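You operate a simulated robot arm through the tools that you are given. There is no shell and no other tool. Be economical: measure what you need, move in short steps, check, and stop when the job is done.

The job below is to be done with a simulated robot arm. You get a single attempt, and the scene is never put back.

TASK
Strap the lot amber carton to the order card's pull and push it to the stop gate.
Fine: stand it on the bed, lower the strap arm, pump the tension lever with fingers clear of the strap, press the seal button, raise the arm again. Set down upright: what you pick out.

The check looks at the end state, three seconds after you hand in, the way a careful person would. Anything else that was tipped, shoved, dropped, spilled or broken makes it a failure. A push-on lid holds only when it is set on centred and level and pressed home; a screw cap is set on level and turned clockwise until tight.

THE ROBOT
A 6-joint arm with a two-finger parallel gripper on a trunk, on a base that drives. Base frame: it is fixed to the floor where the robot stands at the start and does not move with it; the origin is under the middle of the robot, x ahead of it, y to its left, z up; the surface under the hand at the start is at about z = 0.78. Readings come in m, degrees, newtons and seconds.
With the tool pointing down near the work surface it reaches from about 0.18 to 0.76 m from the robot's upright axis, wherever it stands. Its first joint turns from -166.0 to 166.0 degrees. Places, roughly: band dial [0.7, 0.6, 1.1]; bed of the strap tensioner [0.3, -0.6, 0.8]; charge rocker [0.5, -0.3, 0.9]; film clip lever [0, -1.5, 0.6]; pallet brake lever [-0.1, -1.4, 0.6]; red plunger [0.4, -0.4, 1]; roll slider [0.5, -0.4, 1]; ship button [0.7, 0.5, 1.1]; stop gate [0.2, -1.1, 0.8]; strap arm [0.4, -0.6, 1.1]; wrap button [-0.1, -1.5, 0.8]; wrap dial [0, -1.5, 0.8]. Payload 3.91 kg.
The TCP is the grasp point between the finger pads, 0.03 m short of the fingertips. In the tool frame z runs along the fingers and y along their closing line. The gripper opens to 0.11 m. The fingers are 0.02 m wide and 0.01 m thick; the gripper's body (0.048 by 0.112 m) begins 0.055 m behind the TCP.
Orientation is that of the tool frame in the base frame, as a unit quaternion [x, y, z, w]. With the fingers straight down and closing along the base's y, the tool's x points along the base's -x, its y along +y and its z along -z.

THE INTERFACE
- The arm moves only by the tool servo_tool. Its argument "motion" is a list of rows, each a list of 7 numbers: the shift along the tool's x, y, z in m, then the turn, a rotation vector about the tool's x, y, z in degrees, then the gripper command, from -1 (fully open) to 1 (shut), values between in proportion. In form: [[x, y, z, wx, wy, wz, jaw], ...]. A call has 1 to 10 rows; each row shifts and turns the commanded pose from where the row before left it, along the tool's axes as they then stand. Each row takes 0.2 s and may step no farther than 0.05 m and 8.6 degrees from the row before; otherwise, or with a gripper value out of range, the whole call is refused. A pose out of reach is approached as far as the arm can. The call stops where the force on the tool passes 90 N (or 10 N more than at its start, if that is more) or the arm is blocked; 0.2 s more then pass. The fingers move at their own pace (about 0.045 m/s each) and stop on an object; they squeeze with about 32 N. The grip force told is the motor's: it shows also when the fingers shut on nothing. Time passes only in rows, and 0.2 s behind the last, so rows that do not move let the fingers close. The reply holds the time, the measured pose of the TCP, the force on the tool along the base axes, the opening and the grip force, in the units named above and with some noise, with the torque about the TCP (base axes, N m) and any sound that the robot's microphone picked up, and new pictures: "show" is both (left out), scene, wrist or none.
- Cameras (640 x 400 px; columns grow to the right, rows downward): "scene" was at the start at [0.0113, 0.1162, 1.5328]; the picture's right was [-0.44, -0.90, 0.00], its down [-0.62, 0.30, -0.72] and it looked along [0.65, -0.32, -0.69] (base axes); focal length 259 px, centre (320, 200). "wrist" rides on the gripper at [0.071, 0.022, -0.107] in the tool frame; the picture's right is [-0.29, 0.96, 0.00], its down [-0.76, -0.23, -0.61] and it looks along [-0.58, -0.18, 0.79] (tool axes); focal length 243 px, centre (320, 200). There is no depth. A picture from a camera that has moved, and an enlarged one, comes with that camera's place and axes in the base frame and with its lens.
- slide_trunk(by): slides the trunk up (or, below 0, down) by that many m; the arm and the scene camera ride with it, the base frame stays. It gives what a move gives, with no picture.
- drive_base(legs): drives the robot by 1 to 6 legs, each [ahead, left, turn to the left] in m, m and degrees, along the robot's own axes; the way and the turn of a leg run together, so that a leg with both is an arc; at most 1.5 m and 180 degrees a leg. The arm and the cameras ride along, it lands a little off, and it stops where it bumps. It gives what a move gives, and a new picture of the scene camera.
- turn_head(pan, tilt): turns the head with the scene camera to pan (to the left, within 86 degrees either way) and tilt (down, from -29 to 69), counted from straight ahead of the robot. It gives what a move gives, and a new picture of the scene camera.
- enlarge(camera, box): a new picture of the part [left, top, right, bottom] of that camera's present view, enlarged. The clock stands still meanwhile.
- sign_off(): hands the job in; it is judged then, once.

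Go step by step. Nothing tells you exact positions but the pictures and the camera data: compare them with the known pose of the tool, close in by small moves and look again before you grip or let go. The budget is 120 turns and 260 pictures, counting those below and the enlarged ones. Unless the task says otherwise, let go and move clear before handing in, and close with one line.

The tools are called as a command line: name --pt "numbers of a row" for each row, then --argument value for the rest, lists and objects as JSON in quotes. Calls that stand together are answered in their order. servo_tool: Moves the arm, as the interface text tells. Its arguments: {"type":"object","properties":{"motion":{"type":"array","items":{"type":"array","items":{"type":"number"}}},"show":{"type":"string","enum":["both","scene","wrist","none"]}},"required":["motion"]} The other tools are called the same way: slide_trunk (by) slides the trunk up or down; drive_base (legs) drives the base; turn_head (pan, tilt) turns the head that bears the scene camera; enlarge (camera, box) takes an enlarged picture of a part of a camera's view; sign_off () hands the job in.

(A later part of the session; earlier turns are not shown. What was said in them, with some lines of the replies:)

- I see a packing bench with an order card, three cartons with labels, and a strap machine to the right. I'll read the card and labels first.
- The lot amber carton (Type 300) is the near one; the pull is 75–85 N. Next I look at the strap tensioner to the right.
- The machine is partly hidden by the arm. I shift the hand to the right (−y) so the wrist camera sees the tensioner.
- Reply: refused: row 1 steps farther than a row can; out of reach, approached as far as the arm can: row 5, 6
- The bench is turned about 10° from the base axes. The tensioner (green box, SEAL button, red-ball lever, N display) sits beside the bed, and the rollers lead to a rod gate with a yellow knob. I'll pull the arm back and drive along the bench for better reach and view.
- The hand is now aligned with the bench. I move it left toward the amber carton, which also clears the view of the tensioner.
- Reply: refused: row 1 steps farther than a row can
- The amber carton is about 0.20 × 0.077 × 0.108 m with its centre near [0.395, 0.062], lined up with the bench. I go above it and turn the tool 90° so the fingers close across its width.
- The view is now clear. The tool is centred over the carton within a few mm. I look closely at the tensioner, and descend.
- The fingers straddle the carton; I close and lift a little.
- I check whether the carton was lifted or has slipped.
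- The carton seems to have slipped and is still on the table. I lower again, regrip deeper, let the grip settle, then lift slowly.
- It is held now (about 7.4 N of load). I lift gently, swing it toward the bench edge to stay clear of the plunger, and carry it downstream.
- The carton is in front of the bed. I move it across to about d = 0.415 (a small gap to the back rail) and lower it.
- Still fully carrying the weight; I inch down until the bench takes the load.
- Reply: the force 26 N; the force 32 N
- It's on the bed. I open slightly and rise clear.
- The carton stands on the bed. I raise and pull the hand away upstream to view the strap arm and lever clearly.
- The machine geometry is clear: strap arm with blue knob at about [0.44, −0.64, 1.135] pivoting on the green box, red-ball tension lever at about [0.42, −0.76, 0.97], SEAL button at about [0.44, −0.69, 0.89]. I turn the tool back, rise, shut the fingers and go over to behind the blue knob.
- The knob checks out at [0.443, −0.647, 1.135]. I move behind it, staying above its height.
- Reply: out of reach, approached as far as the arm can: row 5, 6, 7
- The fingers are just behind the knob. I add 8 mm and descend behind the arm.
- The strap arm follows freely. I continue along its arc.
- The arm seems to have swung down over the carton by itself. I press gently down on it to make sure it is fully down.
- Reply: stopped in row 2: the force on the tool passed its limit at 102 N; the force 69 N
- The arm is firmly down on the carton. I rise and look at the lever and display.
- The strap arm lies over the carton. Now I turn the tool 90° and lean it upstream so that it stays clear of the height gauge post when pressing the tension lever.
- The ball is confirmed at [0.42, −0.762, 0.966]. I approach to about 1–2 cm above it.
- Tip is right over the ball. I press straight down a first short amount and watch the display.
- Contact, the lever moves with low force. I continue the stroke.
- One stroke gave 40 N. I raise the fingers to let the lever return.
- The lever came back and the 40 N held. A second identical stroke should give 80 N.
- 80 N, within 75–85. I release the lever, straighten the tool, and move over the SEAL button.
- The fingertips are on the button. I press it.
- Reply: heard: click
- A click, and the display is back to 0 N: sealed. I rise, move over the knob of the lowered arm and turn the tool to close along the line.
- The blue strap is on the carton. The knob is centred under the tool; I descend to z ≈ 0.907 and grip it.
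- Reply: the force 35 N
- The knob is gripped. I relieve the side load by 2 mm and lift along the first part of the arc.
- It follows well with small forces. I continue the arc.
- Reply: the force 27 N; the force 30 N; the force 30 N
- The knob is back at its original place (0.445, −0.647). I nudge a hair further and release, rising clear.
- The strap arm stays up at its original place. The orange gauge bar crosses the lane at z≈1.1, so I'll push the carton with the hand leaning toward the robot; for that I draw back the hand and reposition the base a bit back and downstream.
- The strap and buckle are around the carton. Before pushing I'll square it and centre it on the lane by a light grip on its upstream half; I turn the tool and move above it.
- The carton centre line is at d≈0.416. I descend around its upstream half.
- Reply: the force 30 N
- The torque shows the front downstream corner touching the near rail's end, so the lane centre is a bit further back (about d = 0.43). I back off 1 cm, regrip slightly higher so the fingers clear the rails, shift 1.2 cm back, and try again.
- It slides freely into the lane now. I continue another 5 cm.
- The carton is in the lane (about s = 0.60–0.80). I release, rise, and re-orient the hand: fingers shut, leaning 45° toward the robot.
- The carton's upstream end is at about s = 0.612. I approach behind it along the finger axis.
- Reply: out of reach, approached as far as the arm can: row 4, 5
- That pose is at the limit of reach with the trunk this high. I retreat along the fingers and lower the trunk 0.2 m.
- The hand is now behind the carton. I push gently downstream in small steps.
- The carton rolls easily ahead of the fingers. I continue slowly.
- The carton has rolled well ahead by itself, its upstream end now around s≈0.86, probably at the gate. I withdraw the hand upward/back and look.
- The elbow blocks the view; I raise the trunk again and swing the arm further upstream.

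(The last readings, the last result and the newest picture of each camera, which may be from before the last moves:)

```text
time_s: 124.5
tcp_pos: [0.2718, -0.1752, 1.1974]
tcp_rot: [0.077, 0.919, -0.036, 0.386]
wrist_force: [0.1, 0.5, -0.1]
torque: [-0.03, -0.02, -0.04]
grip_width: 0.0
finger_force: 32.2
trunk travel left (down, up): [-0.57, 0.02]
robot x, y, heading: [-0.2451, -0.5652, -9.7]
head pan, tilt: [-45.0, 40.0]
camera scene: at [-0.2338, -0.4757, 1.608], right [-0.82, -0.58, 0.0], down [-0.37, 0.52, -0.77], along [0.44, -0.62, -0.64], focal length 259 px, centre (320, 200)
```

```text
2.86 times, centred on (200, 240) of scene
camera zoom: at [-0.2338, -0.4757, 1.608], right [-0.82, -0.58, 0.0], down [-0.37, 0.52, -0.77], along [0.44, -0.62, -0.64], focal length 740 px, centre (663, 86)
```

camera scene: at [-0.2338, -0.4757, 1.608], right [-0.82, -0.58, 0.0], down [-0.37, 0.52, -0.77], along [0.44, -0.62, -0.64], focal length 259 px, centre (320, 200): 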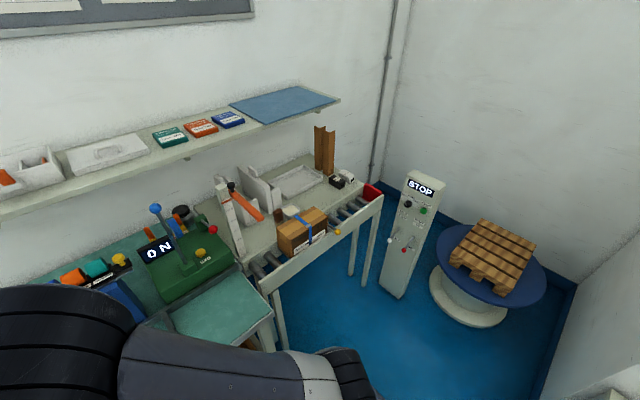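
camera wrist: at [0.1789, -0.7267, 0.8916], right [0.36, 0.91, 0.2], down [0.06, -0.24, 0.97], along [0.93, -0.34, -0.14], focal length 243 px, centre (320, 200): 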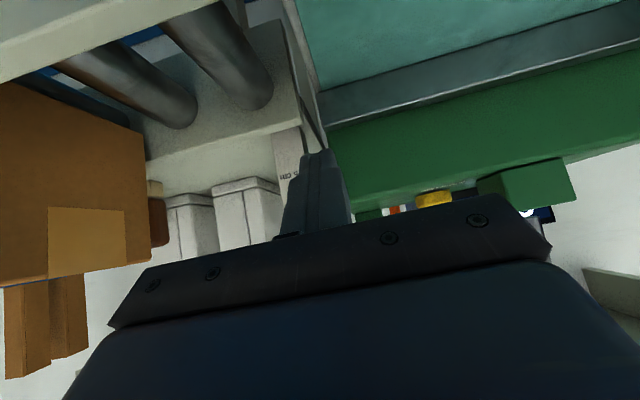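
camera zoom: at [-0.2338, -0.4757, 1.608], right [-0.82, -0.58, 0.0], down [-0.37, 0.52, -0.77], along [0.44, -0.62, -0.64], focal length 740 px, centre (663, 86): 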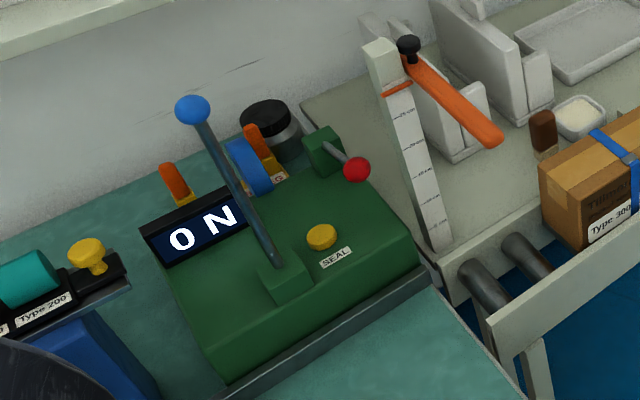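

The carton, strapped, sits level on the rollers right at the gate rod. To check for a gap I drive a little further downstream for a better angle.

drive_base --legs '[[0, -0.4, 0]]'

turn_head --pan -20 --tilt 48

```text
time_s: 127.0
tcp_pos: [0.204, -0.567, 1.1985]
tcp_rot: [0.076, 0.919, -0.035, 0.386]
wrist_force: [-0.1, 0.5, -0.6]
torque: [0.0, -0.04, 0.0]
grip_width: 0.0003
finger_force: 32.1
trunk travel left (down, up): [-0.57, 0.02]
robot x, y, heading: [-0.3145, -0.9585, -9.4]
head pan, tilt: [-45.0, 40.0]
camera scene: at [-0.3005, -0.8695, 1.608], right [-0.81, -0.58, 0.0], down [-0.37, 0.52, -0.77], along [0.44, -0.62, -0.64], focal length 259 px, centre (320, 200)
```

scene: 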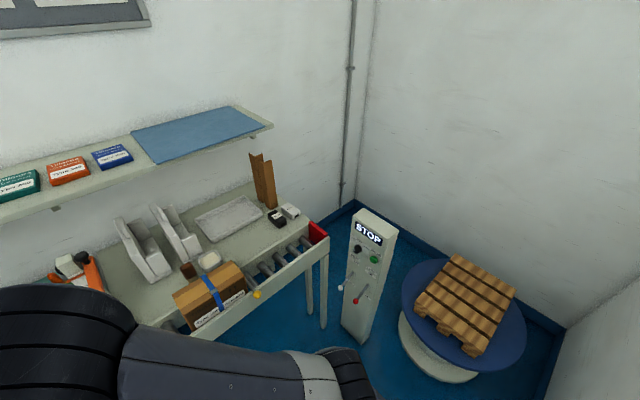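

```text
time_s: 127.9
tcp_pos: [0.2051, -0.5662, 1.1977]
tcp_rot: [0.076, 0.919, -0.035, 0.386]
wrist_force: [-0.2, 0.7, -0.4]
torque: [0.02, -0.04, -0.02]
grip_width: 0.0
finger_force: 32.0
trunk travel left (down, up): [-0.57, 0.02]
robot x, y, heading: [-0.3121, -0.9629, -9.3]
head pan, tilt: [-20.0, 48.0]
camera scene: at [-0.2812, -0.8389, 1.5966], right [-0.49, -0.87, 0.0], down [-0.65, 0.37, -0.67], along [0.58, -0.33, -0.74], focal length 259 px, centre (320, 200)
```

scene: 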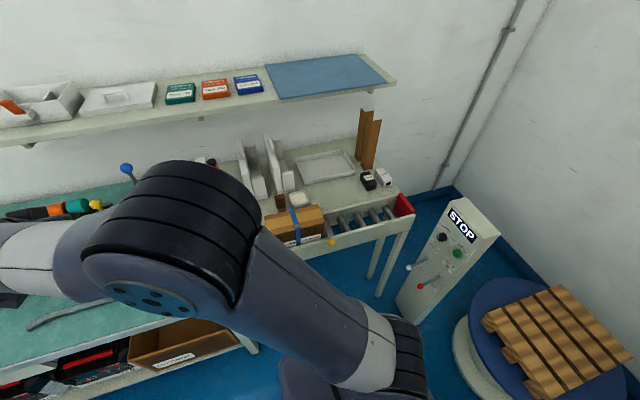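

enlarge --camera "scene" --box '[280, 195, 370, 255]'

```text
6.67 times, centred on (325, 225) of scene
camera zoom: at [-0.2812, -0.8389, 1.5966], right [-0.49, -0.87, 0.0], down [-0.65, 0.37, -0.67], along [0.58, -0.33, -0.74], focal length 1727 px, centre (287, 33)
```

zoom: 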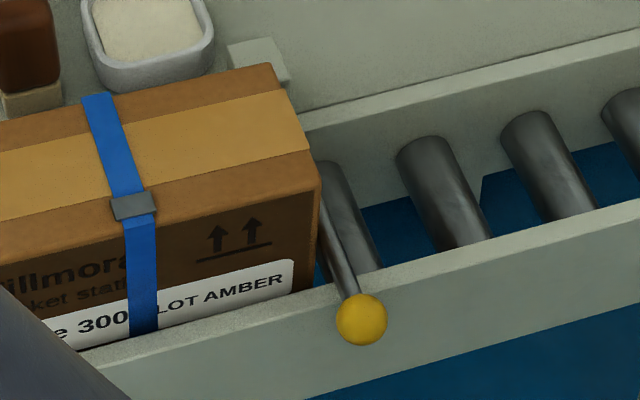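

The strapped lot amber carton stands upright on the rollers, touching the stop gate. The strap arm is raised again, and the hand is empty and clear, so I hand in.

sign_off

```text
The job is handed in.
```

I strapped the lot amber carton at 80 N (the card asks for 75–85 N), sealed it, raised the strap arm again, and rolled the carton upright to the stop gate; the job is handed in.
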